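You operate a simulated robot arm through the tools that you are given. There is no shell and no other tool. Be economical: measure what you need, move in short steps, check, and stop when the job is done.

You are at the controls of a simulated robot arm. One attempt, no reset.

Task
Take the clipboard on the far top of the long table and put it away on the top of the side desk. Then put one of the lens from the far top of the long table on the middle top of the long table. Then pull the sink cupboard door open. Do these in the order given.

Only the result counts: the job must be done as asked and must still hold three seconds after the hand-in. Knocking over, shifting, dropping, spilling or breaking anything else fails it.

Robot
A 7-joint arm with a fingered hand on a trunk, on a base that drives. Base frame: it is fixed to the floor where the robot stands at the start and does not move with it; the origin is under the middle of the robot, x ahead of it, y to its left, z up; the surface under the hand at the start is at about z = 0.864. Units: m, rad, N and s.
Its first joint turns from -1.204 to 3.002 rad. Places, roughly: middle top of the long table [1, -0.9, 0.7]; sink cupboard door [0, 2.5, 0.4]; top of the side desk [3, -3.4, 0.7]. Payload 5 kg.
Tool frame: the origin (TCP) lies between the finger pads and is the grasp point; the fingertips stand 0.032 m ahead of it; z points along the fingers, y is the line along which they close. The gripper opens to 0.16 m. The gripper's body begins 0.089 m behind the TCP. The gripper is a hand of 3 fingers: y runs from the thumb to the fingers, the wrist lies at [0, 0, -0.252] in the tool frame, and closing takes about 1.5 s.
Orientation is told as [roll, pitch, yaw] about the base's x, y, z axes, in that order, counted from this pose: with the fingers straight down and closing along the base's y, the tool's x points along the base's -x, its y along +y and its z along -z.

Tools
- The arm moves only by the tool play_rows. Its argument "plan" is a list of rows, each a list of 7 numbers: the turn, a rotation vector about the tool's x, y, z in rad, then the shift along the tool's x, y, z in cm, then the finger opening in cm, from 0 to 16. In form: [[wx, wy, wz, dx, dy, dz, gripper], ...]. A call has 1 to 20 rows; each row shifts and turns the commanded pose from where the row before left it, along the tool's axes as they then stand. A row lasts 0.2 s, in which the tool goes at most 0.05 m and 0.15 rad; a call with a longer step from one row to the next is refused whole, and so is a gripper value outside its range. Where a pose cannot be reached the arm comes as near as it can. A force on the tool above 40 N (or 10 N above the force at the start of the call, whichever is more), or a blocked arm, ends the call early, and 0.2 s more pass. Each finger travels about 0.108 m/s and halts on what it meets, pressing with about 23 N; the grip force reading is that of the motor and also rises with nothing between the fingers. The clock runs only during rows and for 0.2 s after the last one: add rows that do not move to give the fingers time. It gives the time, the measured TCP pose, the force on the tool (base axes), the opening and the grip force at its end, in the units of the frame above (readings bear some noise), with the torque about the TCP (base axes, N m) and any sound that the robot's microphone picked up, and new pictures: "views" is both (left out), scene, wrist or none.
- Cameras (640 x 400 px; columns grow to the right, rows downward): "scene" is now at [0.1229, -0.0352, 1.373]; the picture's right is [-0.44, -0.90, -0.00], its down [-0.63, 0.31, -0.72] and it looks along [0.64, -0.32, -0.70] (base axes); focal length 262 px, centre (320, 200). "wrist" rides on the gripper at [0.065, -0.004, -0.116] in the tool frame; the picture's right is [0.06, 1.00, 0.00], its down [-0.87, 0.05, -0.49] and it looks along [-0.49, 0.03, 0.87] (tool axes); focal length 261 px, centre (320, 200). There is no depth. A picture from a camera that has moved, and an enlarged one, comes with that camera's place and axes in the base frame and with its lens.
- slide_trunk(by): slides the trunk up (or, below 0, down) by that many m; the arm and the scene camera ride with it, the base frame stays. It gives what a move gives, with no picture.
- base_move(legs): drives the robot by 1 to 6 legs, each [ahead, left, turn to the left] in m, m and rad, along the robot's own axes; the way and the turn of a leg run together, so that a leg with both is an arc; at most 1.5 m and 3.142 rad a leg. The arm and the cameras ride along, it lands a little off, and it stops where it bumps. It gives what a move gives, and a new picture of the scene camera.
- hand_shape(shape): the hand has 3 fingers and takes this shape, open, in about a second: jaw (thumb against the fingers, like two jaws); tri (thumb and two fingers); tip (a fingertip pinch); poke (one finger out to press); point (the index stretched); flat (the hand flat); cup (the hand cupped); fist (a fist). The gripper value then closes the fingers along that shape, each until it touches; the sizes above hold for jaw. It gives what a move gives, with no picture.
- pan_tilt(pan, tilt): turns the head with the scene camera to pan (to the left, within 1.501 rad either way) and tilt (down, from -0.506 to 1.204), counted from straight ahead of the robot. It gives what a move gives, and a new picture of the scene camera.
- inspect(camera, box): a new picture of the part [left, top, right, bottom] of that camera's present view, enlarged. No time passes.
- finish_job(): hands the job in; it is judged then, once.

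Go step by step. Nothing tells you exact positions but the pictures and the camera data: compare them with the known pose of the tool, close in by small moves and look again before you grip or let go. The budget is 165 turns and 260 pictures, counting those below and the enlarged ones. Unless the task says otherwise, let go and move clear before handing in.

The tools are called after ">>>" as a command line: name --pt "numbers of a row" for each row, then --argument value for the rest, lists and objects as JSON in quotes. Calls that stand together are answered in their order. play_rows: Moves the arm, as the interface text tells. Its arguments: {"type":"object","properties":{"plan":{"type":"array"},"views":{"type":"string","enum":["both","scene","wrist","none"]}},"required":["plan"]} The other tools are called the same way: slide_trunk (by) slides the trunk up or down; hand_shape (shape) gives the hand a shape; base_move (legs) drives the base; pan_tilt (pan, tilt) turns the head that bears the scene camera; inspect (camera, box) takes an enlarged picture of a part of a camera's view; finish_job () hands the job in.

At the start:

```text
clock: 0.0
position: [0.6701, -0.4369, 1.0294]
orientation: [-0.001, 0.001, 0.0]
contact_force: [0.2, 1.0, 0.7]
wrist_torque: [0.0, -0.01, 0.04]
finger_gap: 0.16
grip_force: 0.0
shape: jaw
trunk travel left (down, up): [-0.55, 0.39]
robot x, y, heading: [0.0023, 0.0026, -0.002]
head pan, tilt: [-0.457, 0.771]
```

scene: 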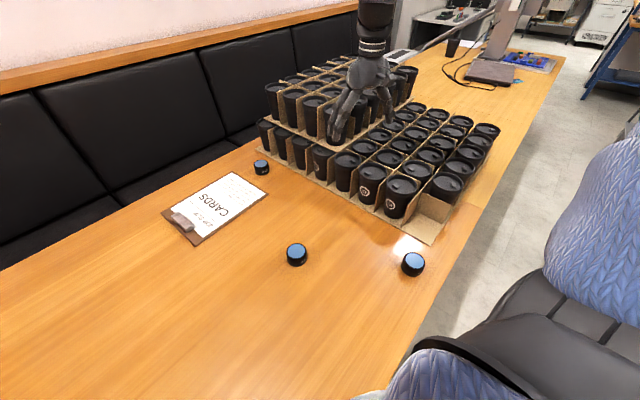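
wrist: 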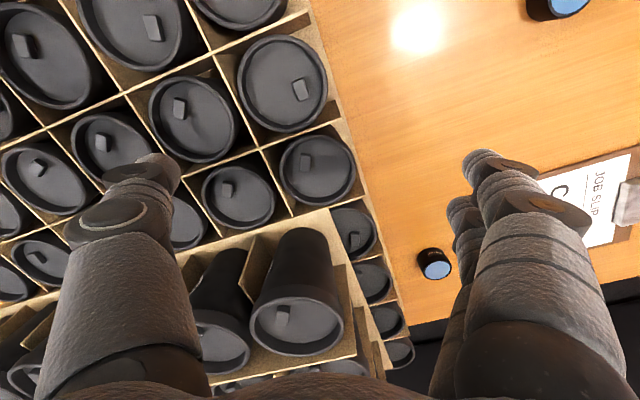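

I see the clipboard near (0.87, 0.0) and three lens pucks on the table near me. I'll look around before I move.

>>> pan_tilt --pan -0.9 --tilt 0.4

>>> pan_tilt --pan -1.5 --tilt 0.6

>>> pan_tilt --pan 1.4 --tilt 0.5

>>> pan_tilt --pan 0.2 --tilt 0.9

```text
clock: 0.9
position: [0.6693, -0.4367, 1.0287]
orientation: [0.0, 0.001, 0.0]
contact_force: [0.3, 0.7, -0.2]
wrist_torque: [-0.04, 0.02, -0.02]
finger_gap: 0.1598
grip_force: 0.0
shape: jaw
trunk travel left (down, up): [-0.55, 0.39]
robot x, y, heading: [0.0017, -0.0028, 0.0]
head pan, tilt: [-0.901, 0.4]
camera scene: at [0.107, -0.0716, 1.4058], right [-0.78, -0.62, 0.0], down [-0.24, 0.31, -0.92], along [0.57, -0.72, -0.39], focal length 262 px, centre (320, 200)
```

scene: 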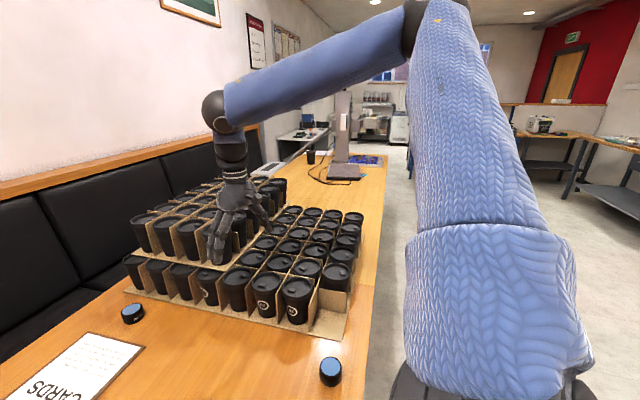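

```text
clock: 1.9
position: [0.6703, -0.4359, 1.0294]
orientation: [0.0, 0.0, 0.0]
contact_force: [-1.0, -0.5, 0.5]
wrist_torque: [0.04, 0.0, 0.03]
finger_gap: 0.1599
grip_force: 0.1
shape: jaw
trunk travel left (down, up): [-0.55, 0.39]
robot x, y, heading: [0.0004, -0.0008, 0.002]
head pan, tilt: [-1.499, 0.6]
camera scene: at [0.0558, -0.0872, 1.3877], right [-1.0, -0.07, 0.0], down [-0.04, 0.56, -0.83], along [0.06, -0.82, -0.56], focal length 262 px, centre (320, 200)
```

scene: 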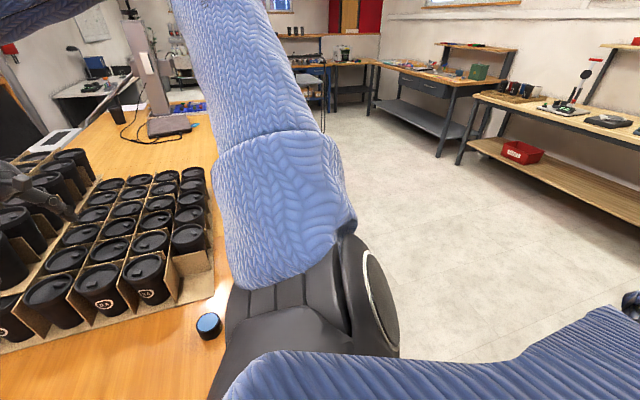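

```text
clock: 4.4
position: [0.6705, -0.4357, 1.0292]
orientation: [-0.002, 0.0, 0.0]
contact_force: [-0.4, -1.3, -0.8]
wrist_torque: [-0.01, -0.02, 0.0]
finger_gap: 0.1598
grip_force: 0.1
shape: jaw
trunk travel left (down, up): [-0.55, 0.39]
robot x, y, heading: [-0.0002, -0.0015, -0.001]
head pan, tilt: [1.4, 0.499]
camera scene: at [0.0649, 0.0906, 1.3968], right [0.99, -0.17, 0.0], down [-0.08, -0.47, -0.88], along [0.15, 0.87, -0.48], focal length 262 px, centre (320, 200)
```

scene: 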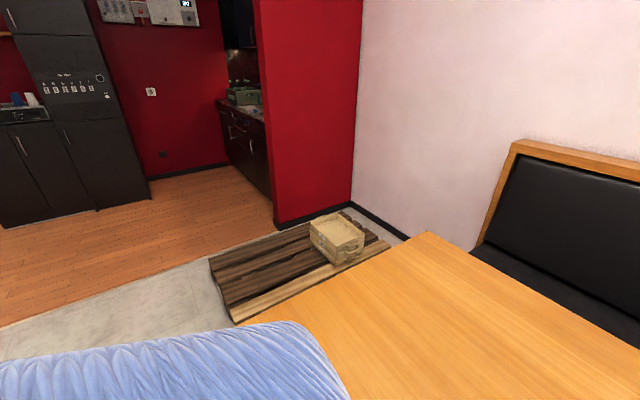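

```text
clock: 5.8
position: [0.6698, -0.4373, 1.029]
orientation: [0.0, -0.001, 0.0]
contact_force: [1.0, -0.3, 0.6]
wrist_torque: [-0.01, 0.06, 0.04]
finger_gap: 0.1599
grip_force: 0.0
shape: jaw
trunk travel left (down, up): [-0.55, 0.39]
robot x, y, heading: [0.0012, -0.0009, -0.004]
head pan, tilt: [0.201, 0.901]
camera scene: at [0.1234, 0.0161, 1.3629], right [0.2, -0.98, 0.0], down [-0.77, -0.16, -0.62], along [0.61, 0.12, -0.78], focal length 262 px, centre (320, 200)
```

scene: 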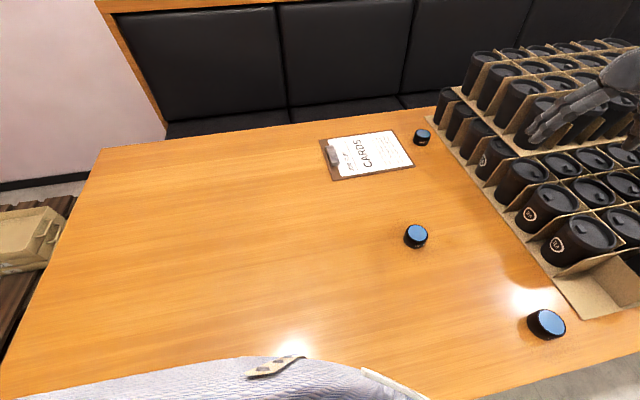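

The table runs along y, and the clipboard is centred near (0.87, 0.0) with its clip at the left end. I'll enlarge it and the table beyond the cups.

>>> inspect --camera "scene" --box '[300, 110, 460, 210]'

>>> pan_tilt --pan -1.2 --tilt 0.25

```text
4.00 times, centred on (380, 160) of scene
camera zoom: at [0.1234, 0.0161, 1.3629], right [0.2, -0.98, 0.0], down [-0.77, -0.16, -0.62], along [0.61, 0.12, -0.78], focal length 1050 px, centre (80, 360)
```

zoom: 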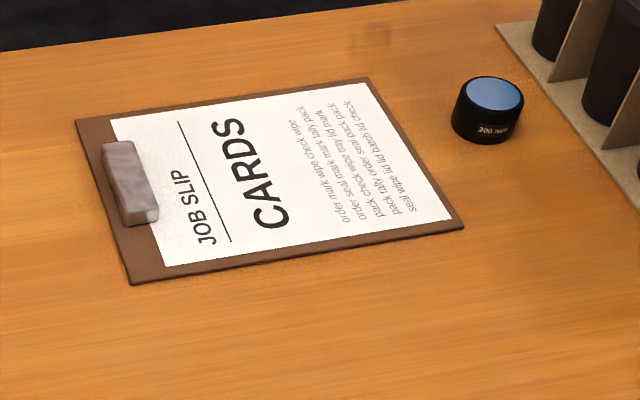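

```text
clock: 7.4
position: [0.6701, -0.4362, 1.0292]
orientation: [0.001, 0.0, 0.002]
contact_force: [-0.4, -0.4, -0.8]
wrist_torque: [0.03, -0.01, 0.03]
finger_gap: 0.1599
grip_force: 0.1
shape: jaw
trunk travel left (down, up): [-0.55, 0.39]
robot x, y, heading: [-0.0003, 0.0029, 0.001]
head pan, tilt: [-1.201, 0.25]
camera scene: at [0.0832, -0.0861, 1.4198], right [-0.93, -0.36, 0.0], down [-0.09, 0.23, -0.97], along [0.35, -0.9, -0.25], focal length 262 px, centre (320, 200)
```

scene: 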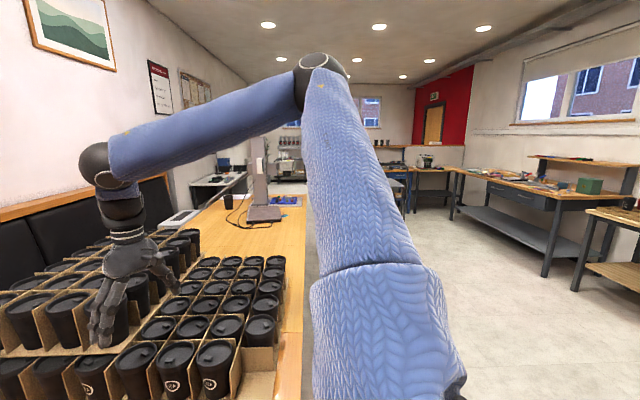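

The clip is a small block with its short side along the table's long axis, so I'll grip it across that side at yaw about 0.41. I'm raising and moving the hand above the clip.

>>> play_rows --pt "0 0 -0.137 0 0 -3 16" --pt "0 0 -0.137 0 0 -3 16" --pt "0 0 -0.137 0 0 -2 16" --pt "0 0 0 0 4.9 0 16" --pt "0 0 0 0 4.9 0 16" --pt "0 0 0 0 4.9 0 16" --pt "0 0 0 0 4.9 0 16" --pt "0 0 0 0 4.9 0 16" --pt "0 0 0 0 4.9 0 16" --pt "0 0 0 0 4.9 0 16" --pt "0 0 0 0 4.9 0 16" --pt "0 0 0 0 4.9 0 16" --pt "0 0 0 -4.9 0 0 16" --pt "0 0 0 -4.9 0 0 16" --pt "0 0 0 -4.9 0 0 16" --pt "0 0 0 -4.9 0 0 16" --pt "0 0 0 -4.9 0 0 16" --pt "0 0 0 -4.9 0 0 16" --pt "0 0 0 -4.9 0 0 16" --pt "0 0 0 0 0 0 16" --views "wrist"

>>> pan_tilt --pan 0.2 --tilt 0.7

```text
clock: 11.6
position: [0.7179, -0.1415, 1.0683]
orientation: [0.01, -0.014, 0.41]
contact_force: [-0.1, -0.8, -0.4]
wrist_torque: [0.03, -0.04, 0.02]
finger_gap: 0.1601
grip_force: 0.0
shape: jaw
out of reach, approached as far as the arm can: row 12, 13, 14, 15, 16, 17, 18, 19
trunk travel left (down, up): [-0.55, 0.39]
robot x, y, heading: [0.0042, -0.002, -0.001]
head pan, tilt: [-1.201, 0.25]
camera wrist: at [0.6598, -0.1738, 1.1849], right [-0.46, 0.89, 0.01], down [0.77, 0.39, 0.5], along [0.44, 0.24, -0.86], focal length 261 px, centre (320, 200)
```

wrist: 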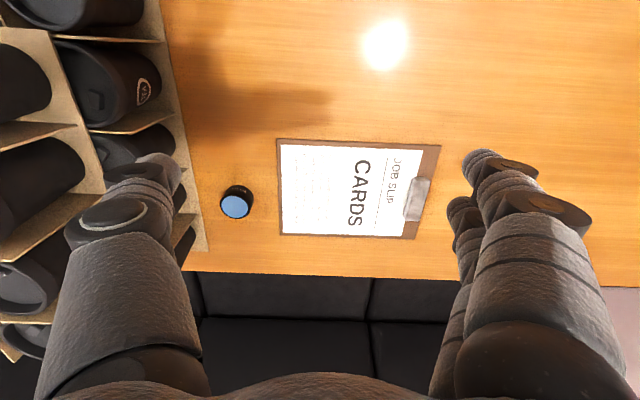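

```text
clock: 13.1
position: [0.7193, -0.1418, 1.0693]
orientation: [0.01, -0.012, 0.41]
contact_force: [0.2, 0.0, -0.3]
wrist_torque: [-0.03, 0.0, -0.02]
finger_gap: 0.1602
grip_force: 0.1
shape: jaw
trunk travel left (down, up): [-0.55, 0.39]
robot x, y, heading: [0.0007, -0.0008, -0.001]
head pan, tilt: [0.201, 0.7]
camera scene: at [0.1327, 0.018, 1.3791], right [0.2, -0.98, 0.0], down [-0.63, -0.13, -0.76], along [0.75, 0.15, -0.64], focal length 262 px, centre (320, 200)
```

scene: 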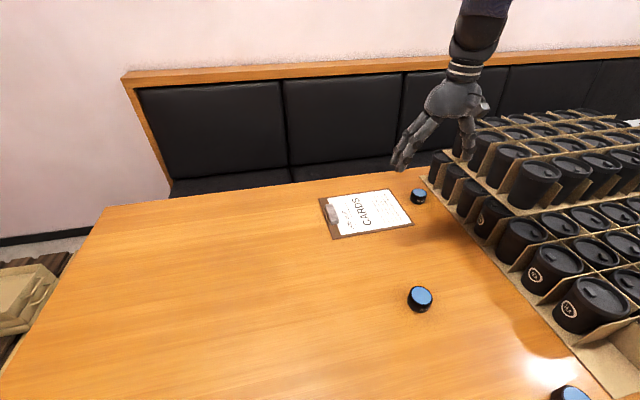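

Triangulating from both cameras puts the clip top at about (0.787, 0.105, 0.765). The arm stalled at height, so I'll go lower as I continue.

>>> play_rows --pt "0 0 0 0 2 2 16" --pt "0 0 0 0 3 3 16" --pt "0 0 0 0 4 2 16" --pt "0 0 0 0 4 2 16" --pt "0 0 0 0 4 1 16" --pt "0 0 0 0 0 0 16" --views "wrist"

```text
clock: 14.5
position: [0.6197, -0.0903, 0.9873]
orientation: [0.005, -0.003, 0.41]
contact_force: [0.7, -0.1, 0.3]
wrist_torque: [0.04, 0.04, -0.02]
finger_gap: 0.16
grip_force: 0.0
shape: jaw
out of reach, approached as far as the arm can: row 1, 2, 3, 4, 5
trunk travel left (down, up): [-0.55, 0.39]
robot x, y, heading: [0.0019, -0.002, 0.001]
head pan, tilt: [0.201, 0.7]
camera wrist: at [0.5613, -0.1221, 1.1034], right [-0.46, 0.89, 0.0], down [0.77, 0.39, 0.49], along [0.44, 0.23, -0.87], focal length 261 px, centre (320, 200)
```

wrist: 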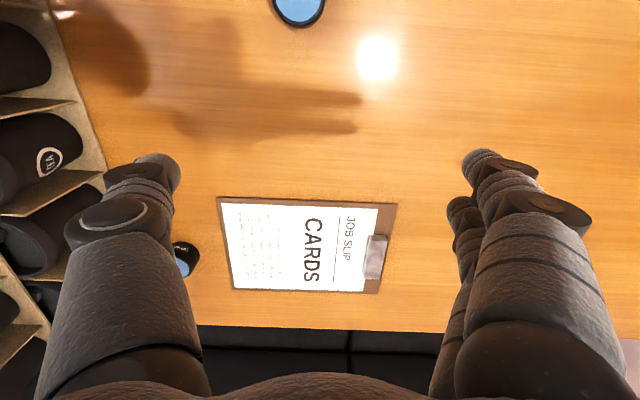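

The wrist seems to be at a roll limit in this direction, so I'll rotate the hand half a turn the other way and approach the clip flipped.

>>> play_rows --pt "0 0 -0.15 0 0 0 16" --pt "0 0 -0.15 0 0 0 16" --pt "0 0 -0.15 0 0 0 16" --pt "0 0 -0.15 0 0 0 16" --pt "0 0 -0.15 0 0 0 16" --pt "0 0 -0.15 0 0 0 16" --pt "0 0 -0.15 0 0 0 16" --pt "0 0 -0.15 0 0 0 16" --pt "0 0 -0.15 0 0 0 16" --pt "0 0 -0.15 0 0 0 16" --pt "0 0 -0.15 0 0 0 16" --pt "0 0 -0.15 0 0 0 16" --pt "0 0 -0.15 0 0 0 16" --pt "0 0 -0.15 0 0 0 16" --pt "0 0 -0.15 0 0 0 16" --pt "0 0 -0.15 0 0 0 16" --pt "0 0 -0.15 0 0 0 16" --pt "0 0 -0.15 0 0 0 16" --pt "0 0 -0.15 0 0 0 16" --pt "0 0 -0.15 0 0 0 16" --views "wrist"

```text
clock: 18.7
position: [0.622, -0.0924, 0.9872]
orientation: [-0.006, 0.002, -2.87]
contact_force: [-0.1, -0.1, 0.0]
wrist_torque: [0.01, 0.0, 0.01]
finger_gap: 0.16
grip_force: 0.0
shape: jaw
trunk travel left (down, up): [-0.55, 0.39]
robot x, y, heading: [0.0013, 0.0025, 0.001]
head pan, tilt: [0.201, 0.7]
camera wrist: at [0.6842, -0.072, 1.1037], right [0.33, -0.95, 0.0], down [-0.82, -0.29, 0.49], along [-0.46, -0.16, -0.87], focal length 261 px, centre (320, 200)
```

wrist: 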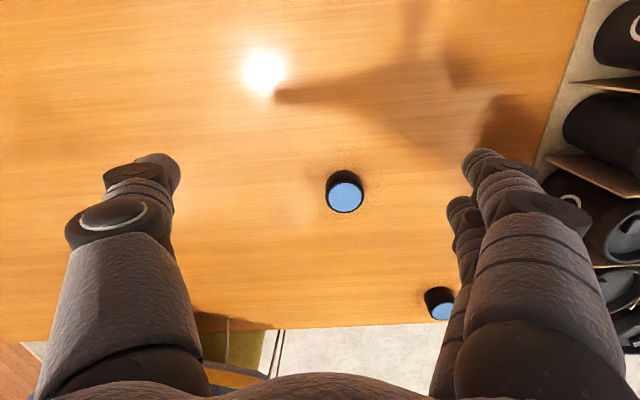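

The flip worked. Now I move above the clip.

>>> play_rows --pt "0 0 -0.14 0 0 0 16" --pt "0 0 0 4.6 -2.3 0 16" --pt "0 0 0 4.6 -2.3 0 16" --pt "0 0 0 4.6 -2.3 0 16" --pt "0 0 0 4.6 -2.3 0 16" --pt "0 0 0 4.6 -2.3 0 16" --pt "0 0 0 0 0 0 16" --views "both"

```text
refused: row 2 steps farther than a row can; nothing moved
```

>>> play_rows --pt "0 0 -0.14 0 0 0 16" --pt "0 0 0 3.85 -1.92 0 16" --pt "0 0 0 3.85 -1.92 0 16" --pt "0 0 0 3.85 -1.92 0 16" --pt "0 0 0 3.85 -1.92 0 16" --pt "0 0 0 3.85 -1.92 0 16" --pt "0 0 0 3.85 -1.92 0 16" --pt "0 0 0 0 0 0 16" --views "both"

```text
clock: 20.5
position: [0.6718, -0.1082, 0.9922]
orientation: [-0.005, 0.002, -2.734]
contact_force: [-0.1, 0.0, -0.3]
wrist_torque: [0.01, 0.04, 0.01]
finger_gap: 0.1601
grip_force: 0.2
shape: jaw
out of reach, approached as far as the arm can: row 2, 3, 4, 5, 6, 7
trunk travel left (down, up): [-0.55, 0.39]
robot x, y, heading: [-0.0001, 0.0013, -0.003]
head pan, tilt: [0.201, 0.7]
camera scene: at [0.1328, 0.018, 1.379], right [0.2, -0.98, 0.0], down [-0.63, -0.13, -0.76], along [0.75, 0.15, -0.64], focal length 262 px, centre (320, 200)
camera wrist: at [0.7297, -0.0797, 1.109], right [0.45, -0.89, 0.0], down [-0.78, -0.4, 0.49], along [-0.44, -0.22, -0.87], focal length 261 px, centre (320, 200)
```

scene: 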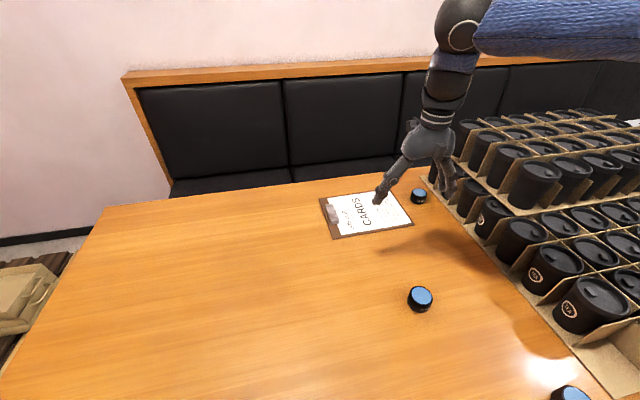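
wrist: 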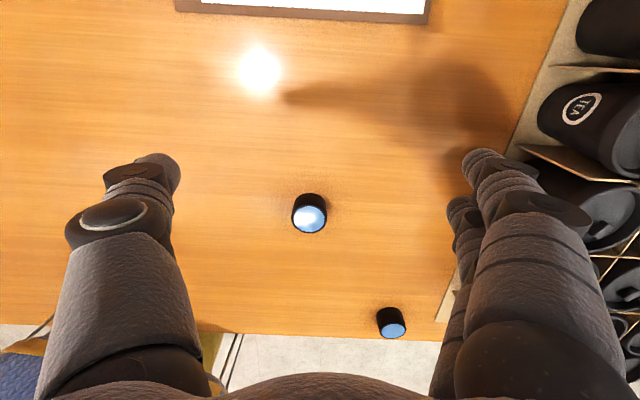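

The limit is in the shoulder, with the elbow out to the right: the hand can't go left of a bearing of about -0.15. I'll turn the base left to bring the clip into range.

>>> base_move --legs '[[0, 0, 0.55]]'

```text
clock: 22.4
position: [0.6276, 0.2629, 0.9923]
orientation: [-0.006, 0.002, -2.177]
contact_force: [0.4, 0.3, 0.3]
wrist_torque: [-0.02, 0.03, 0.0]
finger_gap: 0.1597
grip_force: 0.2
shape: jaw
trunk travel left (down, up): [-0.55, 0.39]
robot x, y, heading: [0.0005, -0.0006, 0.557]
head pan, tilt: [0.201, 0.7]
camera scene: at [0.1039, 0.0865, 1.379], right [0.69, -0.73, 0.0], down [-0.47, -0.44, -0.76], along [0.56, 0.52, -0.64], focal length 262 px, centre (320, 200)
```

scene: 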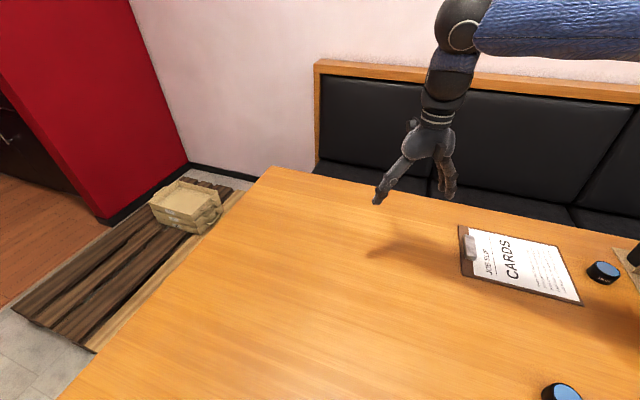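

>>> play_rows --pt "0 0 0.14 0 0 0 16" --pt "0 0 0.14 0 0 0 16" --pt "0 0 0.14 0 0 0 16" --pt "0 0 0.136 0 0 0 16" --pt "0 0 0 1.6 4.1 0 16" --pt "0 0 0 1.6 4.1 0 16" --pt "0 0 0 1.6 4.1 1 16" --pt "0 0 0 1.6 4.1 1 16" --pt "0 0 0 1.6 4.1 1 16" --pt "0 0 0 0 0 0 16" --views "both"

```text
clock: 24.6
position: [0.7817, 0.111, 0.9604]
orientation: [-0.006, 0.0, -2.735]
contact_force: [-1.0, -0.9, 1.0]
wrist_torque: [0.0, 0.01, -0.01]
finger_gap: 0.1596
grip_force: 0.2
shape: jaw
trunk travel left (down, up): [-0.55, 0.39]
robot x, y, heading: [-0.0035, -0.0018, 0.555]
head pan, tilt: [0.201, 0.7]
camera scene: at [0.1036, 0.0863, 1.3791], right [0.69, -0.73, 0.0], down [-0.47, -0.44, -0.76], along [0.56, 0.52, -0.64], focal length 262 px, centre (320, 200)
camera wrist: at [0.8398, 0.1386, 1.0773], right [0.45, -0.89, -0.01], down [-0.78, -0.4, 0.49], along [-0.44, -0.22, -0.87], focal length 261 px, centre (320, 200)
```

scene: 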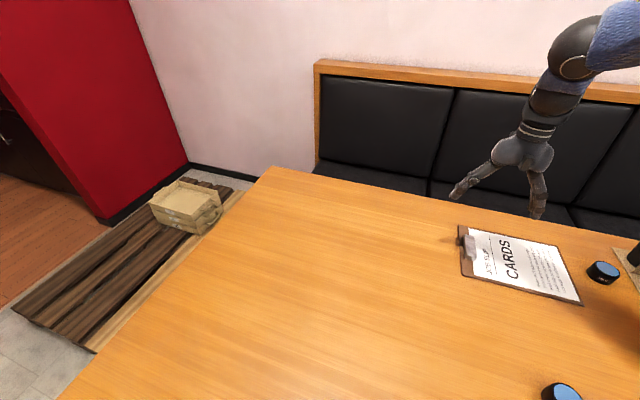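
wrist: 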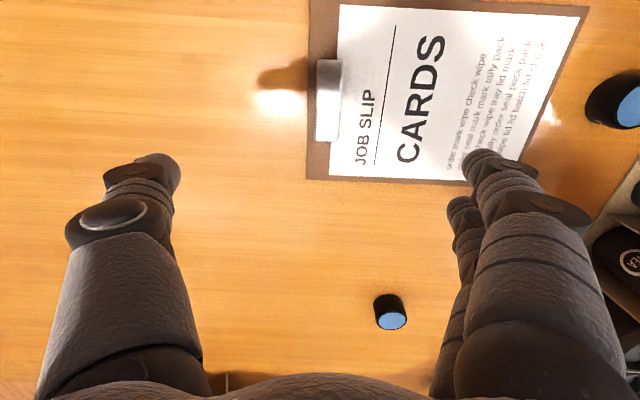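

The clip shows at about (0.80, 0.11). I'll align over it and lower to z 0.82.

>>> play_rows --pt "0 0 0 1.8 0.6 2 14" --pt "0 0 0 0 0 4 12" --pt "0 0 0 0 0 4 10" --pt "0 0 0 0 0 4 10" --pt "0 0 0 0 0 0 10" --views "both"

```text
clock: 25.8
position: [0.8023, 0.1104, 0.821]
orientation: [-0.005, 0.0, -2.736]
contact_force: [-0.3, 0.1, -0.3]
wrist_torque: [-0.01, 0.01, 0.0]
finger_gap: 0.1005
grip_force: 0.0
shape: jaw
trunk travel left (down, up): [-0.55, 0.39]
robot x, y, heading: [0.0014, 0.0025, 0.557]
head pan, tilt: [0.201, 0.7]
camera scene: at [0.1032, 0.086, 1.3792], right [0.69, -0.73, 0.0], down [-0.47, -0.44, -0.77], along [0.56, 0.52, -0.64], focal length 262 px, centre (320, 200)
camera wrist: at [0.8599, 0.1379, 0.9368], right [0.45, -0.89, -0.01], down [-0.78, -0.4, 0.49], along [-0.44, -0.22, -0.87], focal length 261 px, centre (320, 200)
```

scene: 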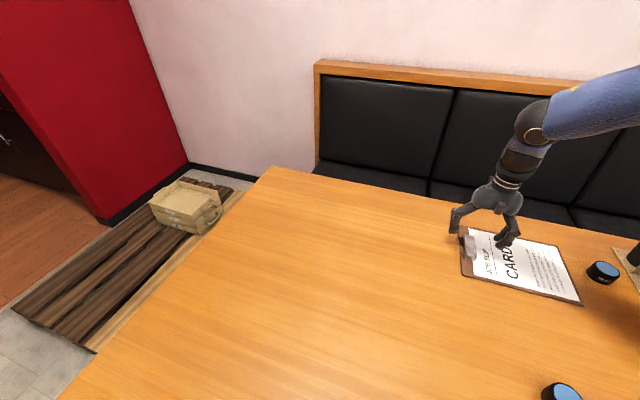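
wrist: 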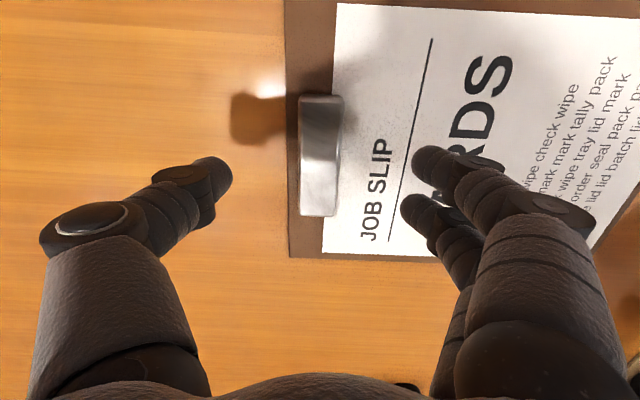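

The hand is aligned with the clip. I'm lowering in small steps and watching for contact.

>>> play_rows --pt "0 0 0 0 0 2 8" --pt "0 0 0 0 0 1.5 8" --pt "0 0 0 0 0 0.5 8" --pt "0 0 0 0 0 0.3 8" --pt "0 0 0 0 0 0 8" --views "wrist"

>>> inspect --camera "scene" --box '[420, 170, 580, 270]'

```text
clock: 27.0
position: [0.7981, 0.1109, 0.7791]
orientation: [-0.005, 0.002, -2.734]
contact_force: [-0.7, -0.6, 6.8]
wrist_torque: [-0.43, -0.17, -0.06]
finger_gap: 0.0806
grip_force: 0.0
shape: jaw
trunk travel left (down, up): [-0.55, 0.39]
robot x, y, heading: [-0.0041, 0.0028, 0.558]
head pan, tilt: [0.201, 0.7]
camera wrist: at [0.8588, 0.1379, 0.895], right [0.45, -0.89, -0.01], down [-0.78, -0.4, 0.49], along [-0.44, -0.22, -0.87], focal length 261 px, centre (320, 200)
```

wrist: 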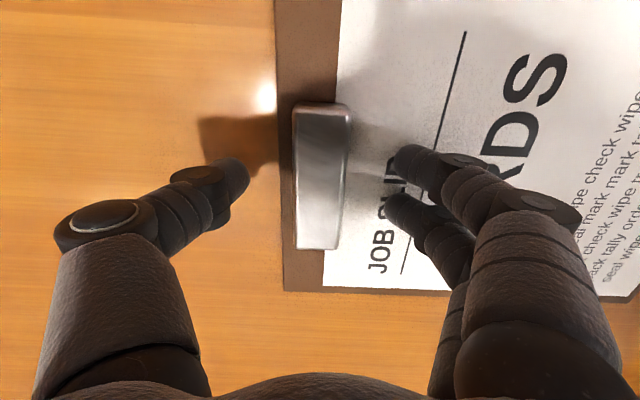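

```text
4.00 times, centred on (500, 220) of scene
camera zoom: at [0.1032, 0.0859, 1.3792], right [0.69, -0.73, 0.0], down [-0.47, -0.44, -0.77], along [0.56, 0.52, -0.64], focal length 1050 px, centre (-400, 120)
```

zoom: 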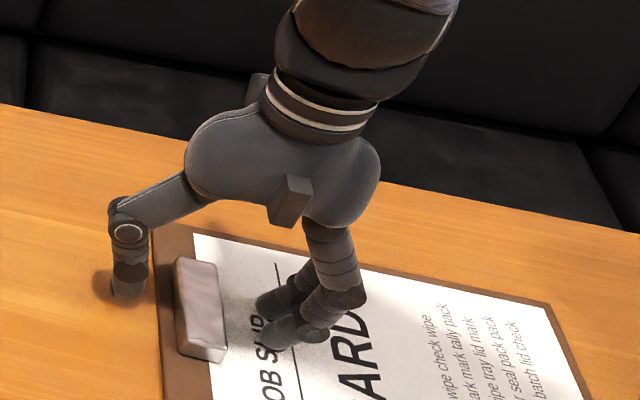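

The fingers touch the board at TCP z 0.779. I'll lift 2 mm and close on the clip.

>>> play_rows --pt "0 0 0 0 0 -0.3 7" --pt "0 0 0 0 0 0 5" --pt "0 0 0 0 0 0 3" --pt "0 0 0 0 0 0 1" --pt "0 0 0 0 0 0 0" --pt "0 0 0 0 0 0 0" --pt "0 0 0 0 0 0 0" --views "wrist"

>>> inspect --camera "scene" --box '[420, 170, 580, 270]'

```text
clock: 28.6
position: [0.801, 0.1101, 0.7816]
orientation: [-0.006, -0.003, -2.736]
contact_force: [1.1, -0.2, -1.0]
wrist_torque: [0.0, -0.01, 0.05]
finger_gap: 0.0238
grip_force: 23.1
shape: jaw
trunk travel left (down, up): [-0.55, 0.39]
robot x, y, heading: [-0.002, 0.0024, 0.561]
head pan, tilt: [0.201, 0.7]
camera wrist: at [0.8591, 0.1374, 0.8973], right [0.45, -0.89, -0.01], down [-0.78, -0.4, 0.49], along [-0.44, -0.22, -0.87], focal length 261 px, centre (320, 200)
```

wrist: 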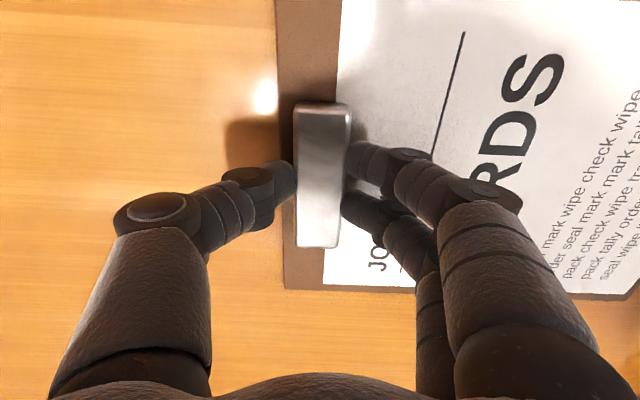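

```text
4.00 times, centred on (500, 220) of scene
camera zoom: at [0.104, 0.086, 1.379], right [0.69, -0.73, 0.0], down [-0.47, -0.44, -0.76], along [0.56, 0.52, -0.64], focal length 1050 px, centre (-400, 120)
```

zoom: 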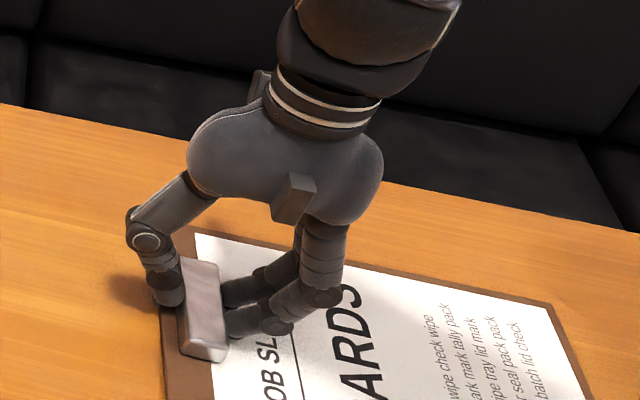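

The clip is gripped. I'm lifting slowly.

>>> play_rows --pt "0 0 0 0 0 -1 0" --pt "0 0 0 0 0 -1 0" --pt "0 0 0 0 0 -2 0" --pt "0 0 0 0 0 -2 0" --pt "0 0 0 0 0 -2 0" --pt "0 0 0 0 0 0 0" --views "both"

```text
clock: 30.0
position: [0.8001, 0.1091, 0.8597]
orientation: [-0.007, -0.001, -2.734]
contact_force: [0.3, 0.6, -2.0]
wrist_torque: [0.16, 0.1, 0.01]
finger_gap: 0.0235
grip_force: 22.9
shape: jaw
trunk travel left (down, up): [-0.55, 0.39]
robot x, y, heading: [-0.0007, 0.0029, 0.554]
head pan, tilt: [0.201, 0.7]
camera scene: at [0.1045, 0.086, 1.379], right [0.69, -0.73, 0.0], down [-0.47, -0.44, -0.76], along [0.56, 0.52, -0.64], focal length 262 px, centre (320, 200)
camera wrist: at [0.8597, 0.1369, 0.9763], right [0.45, -0.89, -0.01], down [-0.78, -0.4, 0.49], along [-0.44, -0.22, -0.87], focal length 261 px, centre (320, 200)
```

scene: 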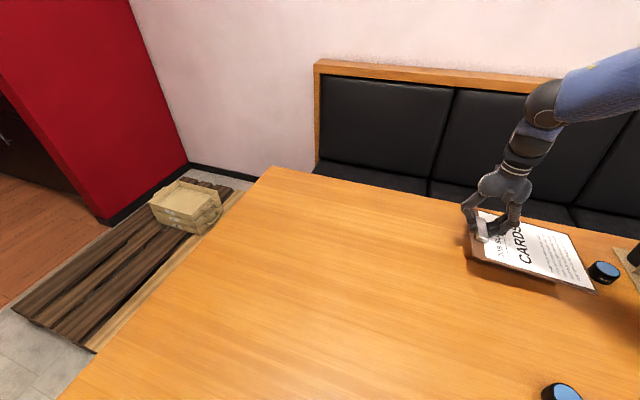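
wrist: 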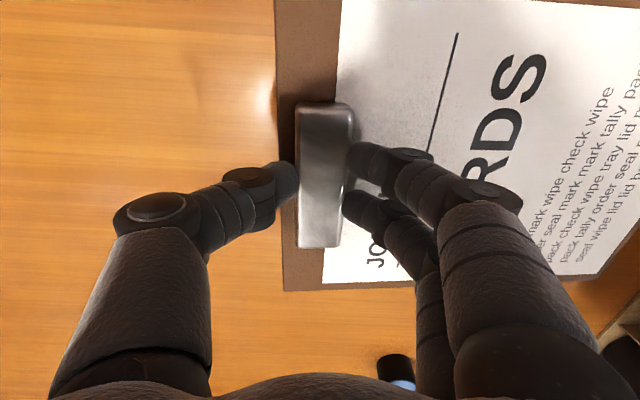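

The clipboard is held level and is light. I'll raise it well clear with the trunk.

>>> slide_trunk --by 0.35

>>> base_move --legs '[[-0.6, 0.09, 0]]'

>>> pan_tilt --pan -1.3 --tilt 0.5

```text
clock: 33.5
position: [0.8, 0.1084, 1.2102]
orientation: [-0.008, 0.0, -2.735]
contact_force: [0.1, 0.1, -2.0]
wrist_torque: [0.2, 0.09, 0.03]
finger_gap: 0.0238
grip_force: 23.1
shape: jaw
trunk travel left (down, up): [-0.9, 0.04]
robot x, y, heading: [0.0012, -0.0022, 0.551]
head pan, tilt: [0.201, 0.7]
```

```text
clock: 36.9
position: [0.246, -0.1284, 1.2106]
orientation: [-0.007, 0.001, -2.733]
contact_force: [-0.1, 0.2, -2.3]
wrist_torque: [0.22, 0.1, -0.01]
finger_gap: 0.0236
grip_force: 23.4
shape: jaw
trunk travel left (down, up): [-0.9, 0.04]
robot x, y, heading: [-0.5537, -0.238, 0.56]
head pan, tilt: [0.201, 0.7]
camera scene: at [-0.4505, -0.1522, 1.729], right [0.69, -0.73, 0.0], down [-0.47, -0.44, -0.76], along [0.56, 0.53, -0.64], focal length 262 px, centre (320, 200)
```

scene: 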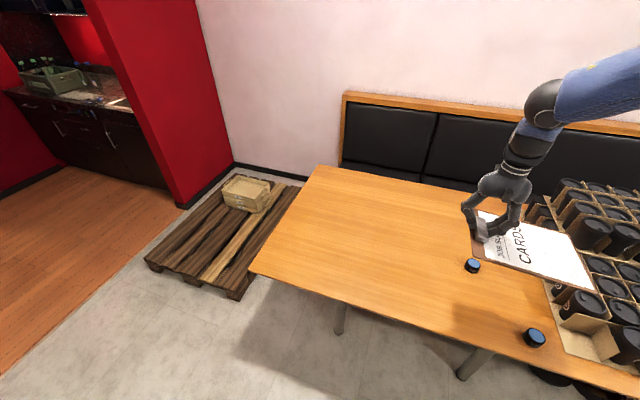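

```text
clock: 38.5
position: [0.2463, -0.1277, 1.21]
orientation: [-0.007, -0.001, -2.733]
contact_force: [-0.3, 0.4, -1.5]
wrist_torque: [0.16, 0.09, 0.01]
finger_gap: 0.0233
grip_force: 22.6
shape: jaw
trunk travel left (down, up): [-0.9, 0.04]
robot x, y, heading: [-0.5594, -0.2373, 0.553]
head pan, tilt: [-1.3, 0.499]
camera scene: at [-0.4452, -0.272, 1.7467], right [-0.68, -0.74, 0.0], down [-0.35, 0.32, -0.88], along [0.65, -0.59, -0.48], focal length 262 px, centre (320, 200)
```

scene: 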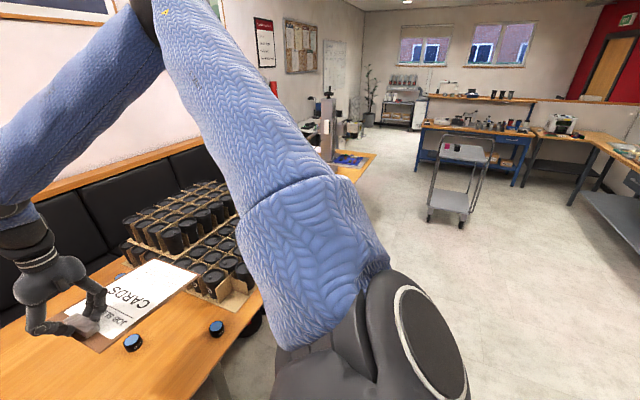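

The way runs between the table's end (u about 3.0) and a cart. I'll turn so the hand leads and drive alongside the table.

>>> base_move --legs '[[0, 0, -1.295], [1.214, -0.346, 0]]'

>>> pan_tilt --pan -0.3 --tilt 0.45

```text
clock: 48.1
position: [0.4187, -2.0784, 1.2106]
orientation: [-0.007, 0.0, 2.24]
contact_force: [0.2, 0.0, -2.2]
wrist_torque: [0.13, -0.19, 0.02]
finger_gap: 0.0236
grip_force: 22.3
shape: jaw
trunk travel left (down, up): [-0.9, 0.04]
robot x, y, heading: [0.106, -1.332, -0.754]
head pan, tilt: [-1.3, 0.499]
camera scene: at [0.1006, -1.4472, 1.7467], right [-0.89, 0.46, 0.0], down [0.22, 0.42, -0.88], along [-0.41, -0.78, -0.48], focal length 262 px, centre (320, 200)
```

scene: 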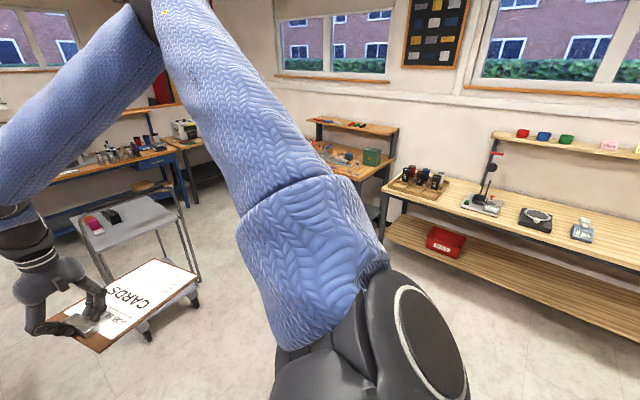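

```text
clock: 49.4
position: [0.4187, -2.0799, 1.2102]
orientation: [-0.007, -0.001, 2.239]
contact_force: [-0.1, -0.9, -2.4]
wrist_torque: [0.13, -0.17, 0.02]
finger_gap: 0.0238
grip_force: 23.2
shape: jaw
trunk travel left (down, up): [-0.9, 0.04]
robot x, y, heading: [0.1089, -1.333, -0.751]
head pan, tilt: [-0.3, 0.45]
camera scene: at [0.1882, -1.4467, 1.7512], right [-0.87, -0.49, 0.0], down [-0.21, 0.38, -0.9], along [0.44, -0.78, -0.44], focal length 262 px, centre (320, 200)
```

scene: 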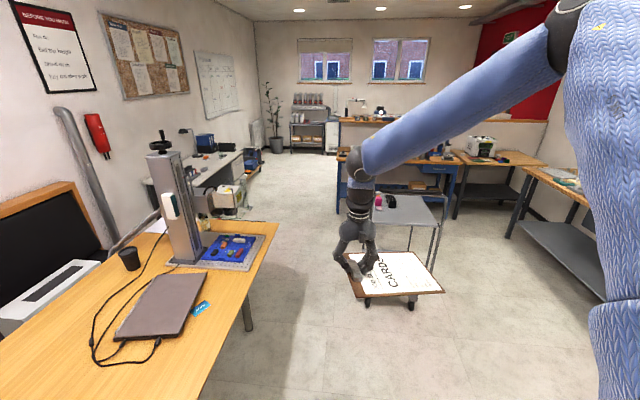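

The side desk is the white one beyond the table's end, on the left. I'll continue alongside, between the table and the cart.

>>> slide_trunk --by 0.035

>>> base_move --legs '[[1.272, -0.332, 0]]'

>>> pan_tilt --pan 0.2 --tilt 0.6

```text
clock: 50.2
position: [0.4191, -2.0793, 1.2441]
orientation: [-0.007, 0.0, 2.24]
contact_force: [-0.2, -0.5, -2.4]
wrist_torque: [0.12, -0.17, 0.02]
finger_gap: 0.0235
grip_force: 22.8
shape: jaw
trunk travel left (down, up): [-0.935, 0.005]
robot x, y, heading: [0.1096, -1.3341, -0.753]
head pan, tilt: [-0.3, 0.45]
```

```text
clock: 56.8
position: [1.1636, -3.1762, 1.2447]
orientation: [-0.007, 0.0, 2.266]
contact_force: [0.5, -0.1, -1.8]
wrist_torque: [0.15, -0.21, -0.03]
finger_gap: 0.0238
grip_force: 22.9
shape: jaw
trunk travel left (down, up): [-0.935, 0.005]
robot x, y, heading: [0.8295, -2.4418, -0.731]
head pan, tilt: [-0.3, 0.45]
camera scene: at [0.9158, -2.5506, 1.7862], right [-0.86, -0.52, 0.0], down [-0.22, 0.37, -0.9], along [0.47, -0.77, -0.44], focal length 262 px, centre (320, 200)
```

scene: 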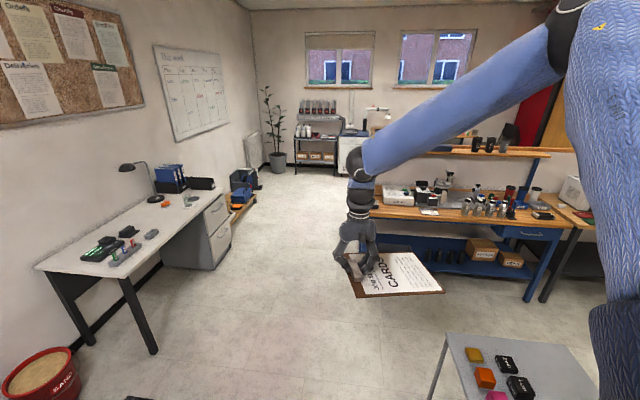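

```text
clock: 57.8
position: [1.1632, -3.1772, 1.246]
orientation: [-0.006, 0.0, 2.267]
contact_force: [0.5, -0.5, -1.7]
wrist_torque: [0.12, -0.14, 0.03]
finger_gap: 0.0236
grip_force: 23.4
shape: jaw
trunk travel left (down, up): [-0.935, 0.005]
robot x, y, heading: [0.8314, -2.4396, -0.73]
head pan, tilt: [0.201, 0.6]
camera scene: at [0.9445, -2.5163, 1.7727], right [-0.5, -0.86, 0.0], down [-0.49, 0.28, -0.83], along [0.71, -0.42, -0.56], focal length 262 px, centre (320, 200)
```

scene: 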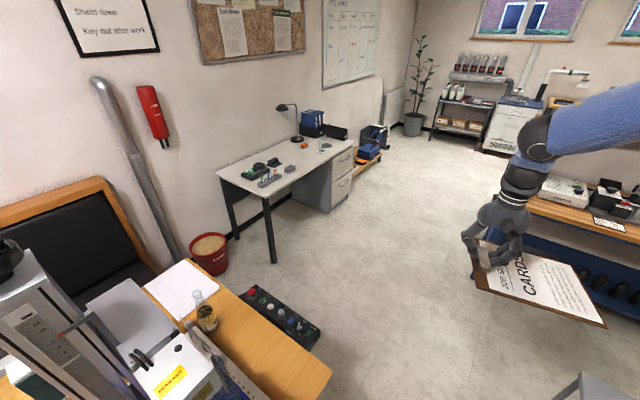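

The desk front edge runs from (2.48, -2.98) to (2.94, -4.07) at z about 0.73. There is a blue bench ahead and a pedal box on the floor, so I'll step forward, turn left, then shift toward the desk.

>>> base_move --legs '[[0.703, -0.267, 0], [0, 0, 0.9], [0.337, -0.535, 0]]'

>>> pan_tilt --pan 0.2 --tilt 0.75

```text
clock: 67.3
position: [2.3825, -3.7664, 1.2452]
orientation: [-0.006, -0.001, -3.111]
contact_force: [0.6, -0.3, -1.5]
wrist_torque: [0.19, -0.02, 0.01]
finger_gap: 0.0235
grip_force: 23.3
shape: jaw
trunk travel left (down, up): [-0.935, 0.005]
robot x, y, heading: [1.5962, -3.5742, 0.175]
head pan, tilt: [0.201, 0.6]
camera scene: at [1.7292, -3.5294, 1.7727], right [0.37, -0.93, 0.0], down [-0.53, -0.21, -0.82], along [0.77, 0.3, -0.57], focal length 262 px, centre (320, 200)
```

scene: 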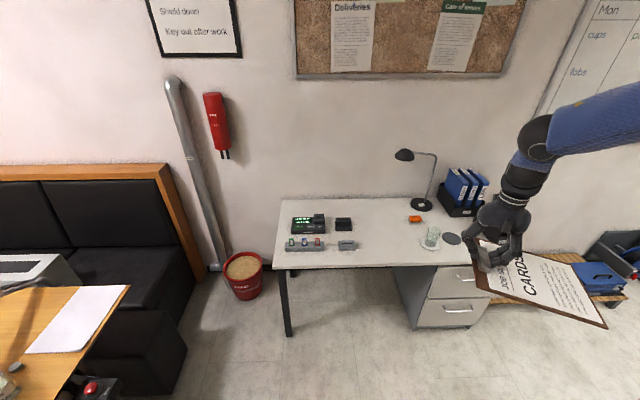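

```text
clock: 68.0
position: [2.3833, -3.7665, 1.2447]
orientation: [-0.007, 0.001, -3.112]
contact_force: [-0.4, -0.8, -2.3]
wrist_torque: [0.24, 0.03, 0.01]
finger_gap: 0.0236
grip_force: 23.3
shape: jaw
trunk travel left (down, up): [-0.935, 0.005]
robot x, y, heading: [1.5964, -3.5725, 0.178]
head pan, tilt: [0.201, 0.75]
camera scene: at [1.7247, -3.532, 1.7598], right [0.37, -0.93, 0.0], down [-0.63, -0.25, -0.73], along [0.68, 0.27, -0.68], focal length 262 px, centre (320, 200)
```

scene: 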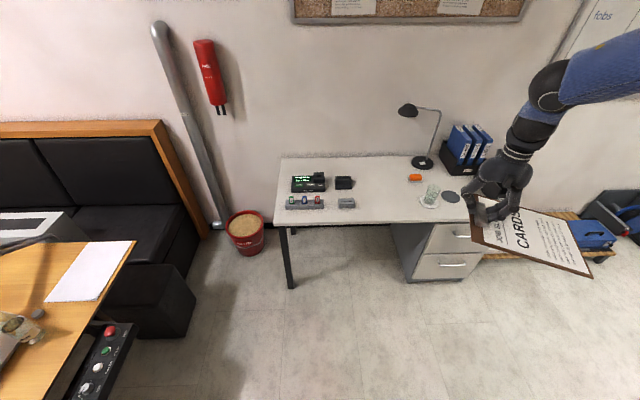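

The desk has a free gap between the stapler and the glass, about 0.34 m wide, so the board's long axis should point into the desk. I'll rotate the board in the air here.

>>> play_rows --pt "0 0 -0.14 0 0 0 0" --pt "0 0 -0.14 0 0 0 0" --pt "0 0 -0.14 0 0 0 0" --pt "0 0 -0.14 0 0 0 0" --pt "0 0 -0.14 0 0 0 0" --pt "0 0 -0.14 0 0 0 0" --pt "0 0 -0.14 0 0 0 0" --pt "0 0 -0.14 0 0 0 0" --pt "0 0 -0.14 0 0 0 0" --pt "0 0 -0.14 0 0 0 0" --pt "0 0 -0.14 0 0 0 0" --pt "0 0 -0.14 0 0 0 0" --pt "0 0 -0.14 0 0 0 0" --pt "0 0 -0.14 0 0 0 0" --pt "0 0 0 0 0 0 0" --views "both"

```text
clock: 71.2
position: [2.3706, -3.7595, 1.2435]
orientation: [0.003, 0.01, -1.936]
contact_force: [0.6, -0.1, -2.1]
wrist_torque: [0.08, 0.24, -0.02]
finger_gap: 0.0236
grip_force: 23.1
shape: jaw
out of reach, approached as far as the arm can: row 9, 10, 11, 12, 13, 14
trunk travel left (down, up): [-0.935, 0.005]
robot x, y, heading: [1.6002, -3.5694, 0.177]
head pan, tilt: [0.201, 0.75]
camera scene: at [1.7243, -3.5315, 1.7598], right [0.37, -0.93, 0.0], down [-0.63, -0.25, -0.73], along [0.68, 0.27, -0.68], focal length 262 px, centre (320, 200)
camera wrist: at [2.3889, -3.6981, 1.3614], right [0.95, -0.3, 0.0], down [-0.26, -0.84, 0.48], along [-0.14, -0.46, -0.88], focal length 261 px, centre (320, 200)
```

scene: 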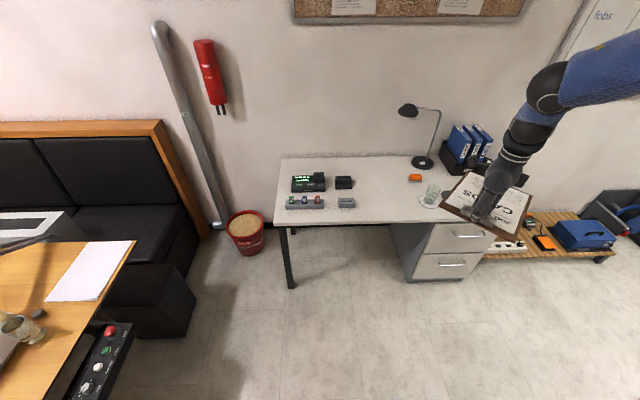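
wrist: 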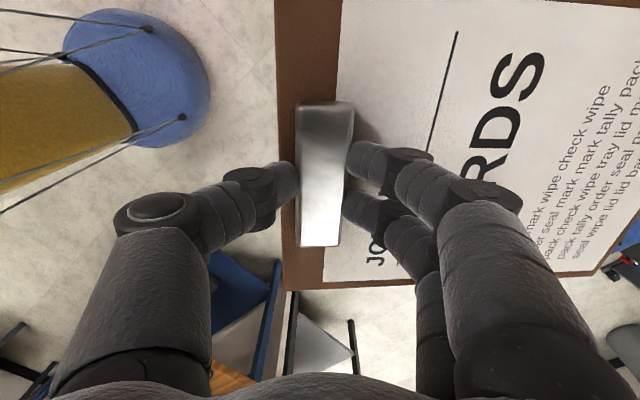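

The wrist limit can be met by placing the robot further right, so its bearing to the spot is about 0.65. I'll turn left, then shift along the desk.

>>> base_move --legs '[[0, 0, 0.893], [-0.075, -0.71, 0]]'

>>> pan_tilt --pan -0.4 --tilt 0.8

```text
clock: 77.4
position: [2.8208, -3.5003, 1.2439]
orientation: [0.003, 0.009, -1.041]
contact_force: [-0.3, -1.0, -1.7]
wrist_torque: [-0.12, 0.2, 0.0]
finger_gap: 0.0236
grip_force: 23.4
shape: jaw
trunk travel left (down, up): [-0.935, 0.005]
robot x, y, heading: [2.1922, -3.9819, 1.074]
head pan, tilt: [0.201, 0.75]
camera scene: at [2.2409, -3.8599, 1.7598], right [0.96, -0.29, 0.0], down [-0.2, -0.65, -0.73], along [0.21, 0.7, -0.68], focal length 262 px, centre (320, 200)
```

scene: 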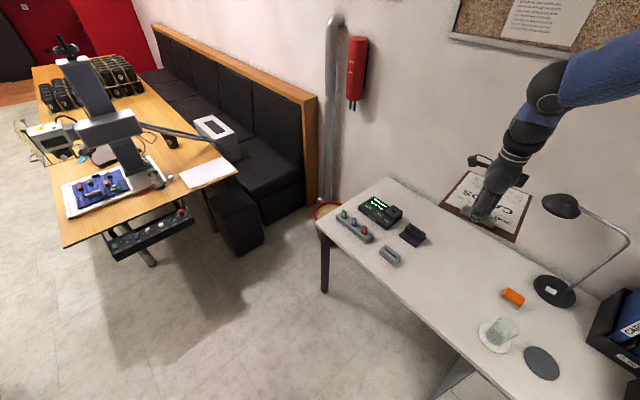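

```text
clock: 78.4
position: [2.821, -3.4987, 1.2457]
orientation: [0.004, 0.008, -1.039]
contact_force: [-0.6, -0.6, -2.6]
wrist_torque: [-0.12, 0.16, 0.0]
finger_gap: 0.0233
grip_force: 23.0
shape: jaw
trunk travel left (down, up): [-0.935, 0.005]
robot x, y, heading: [2.1939, -3.9857, 1.076]
head pan, tilt: [-0.4, 0.799]
camera scene: at [2.2794, -3.8886, 1.7558], right [0.62, -0.78, 0.0], down [-0.56, -0.45, -0.7], along [0.55, 0.43, -0.72], focal length 262 px, centre (320, 200)
```

scene: 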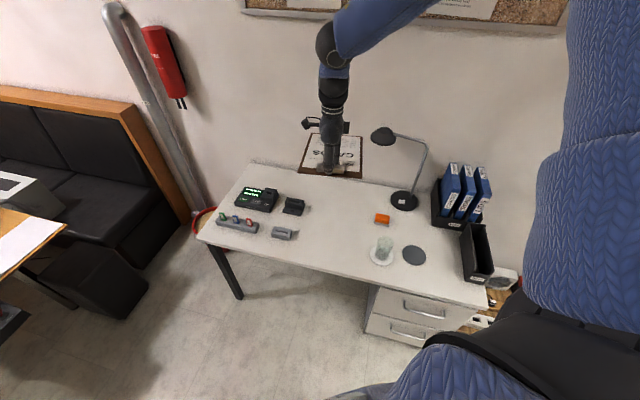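

The hand is over the spot. I'll square the board to the desk, then lower it with the trunk.

>>> play_rows --pt "0 0 0.06 0 0 0 0" --pt "0 0 0.06 0 0 0 0" --pt "0 0 0 0 0 0 0" --views "none"

>>> slide_trunk --by -0.33

>>> pan_tilt --pan -0.4 --tilt 0.75

```text
clock: 79.2
position: [2.8202, -3.5003, 1.2442]
orientation: [0.003, 0.009, -1.162]
contact_force: [-0.5, -0.3, -2.1]
wrist_torque: [-0.1, 0.21, 0.01]
finger_gap: 0.0236
grip_force: 23.4
shape: jaw
trunk travel left (down, up): [-0.935, 0.005]
robot x, y, heading: [2.1921, -3.9829, 1.073]
head pan, tilt: [-0.4, 0.799]
```

```text
clock: 82.5
position: [2.8211, -3.4995, 0.9142]
orientation: [0.003, 0.009, -1.162]
contact_force: [-0.4, 0.1, -2.5]
wrist_torque: [-0.08, 0.2, -0.03]
finger_gap: 0.0235
grip_force: 22.8
shape: jaw
trunk travel left (down, up): [-0.605, 0.335]
robot x, y, heading: [2.1955, -3.9858, 1.075]
head pan, tilt: [-0.4, 0.799]
```

```text
clock: 83.1
position: [2.8206, -3.4986, 0.9146]
orientation: [0.002, 0.008, -1.16]
contact_force: [-0.9, 0.3, -2.3]
wrist_torque: [-0.13, 0.2, 0.02]
finger_gap: 0.0235
grip_force: 22.7
shape: jaw
trunk travel left (down, up): [-0.605, 0.335]
robot x, y, heading: [2.193, -3.9851, 1.068]
head pan, tilt: [-0.4, 0.75]
camera scene: at [2.2814, -3.8875, 1.4297], right [0.62, -0.78, 0.0], down [-0.53, -0.42, -0.73], along [0.57, 0.46, -0.68], focal length 262 px, centre (320, 200)
```

scene: 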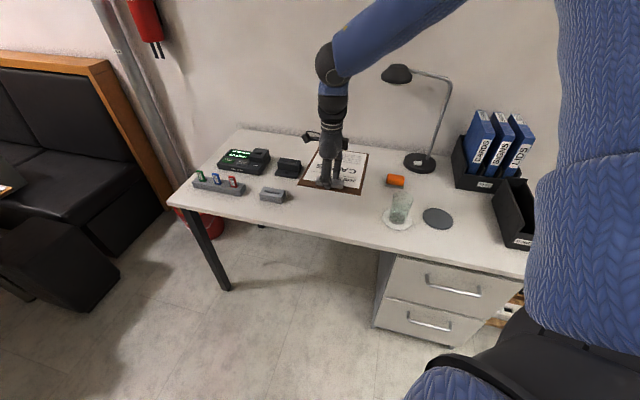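

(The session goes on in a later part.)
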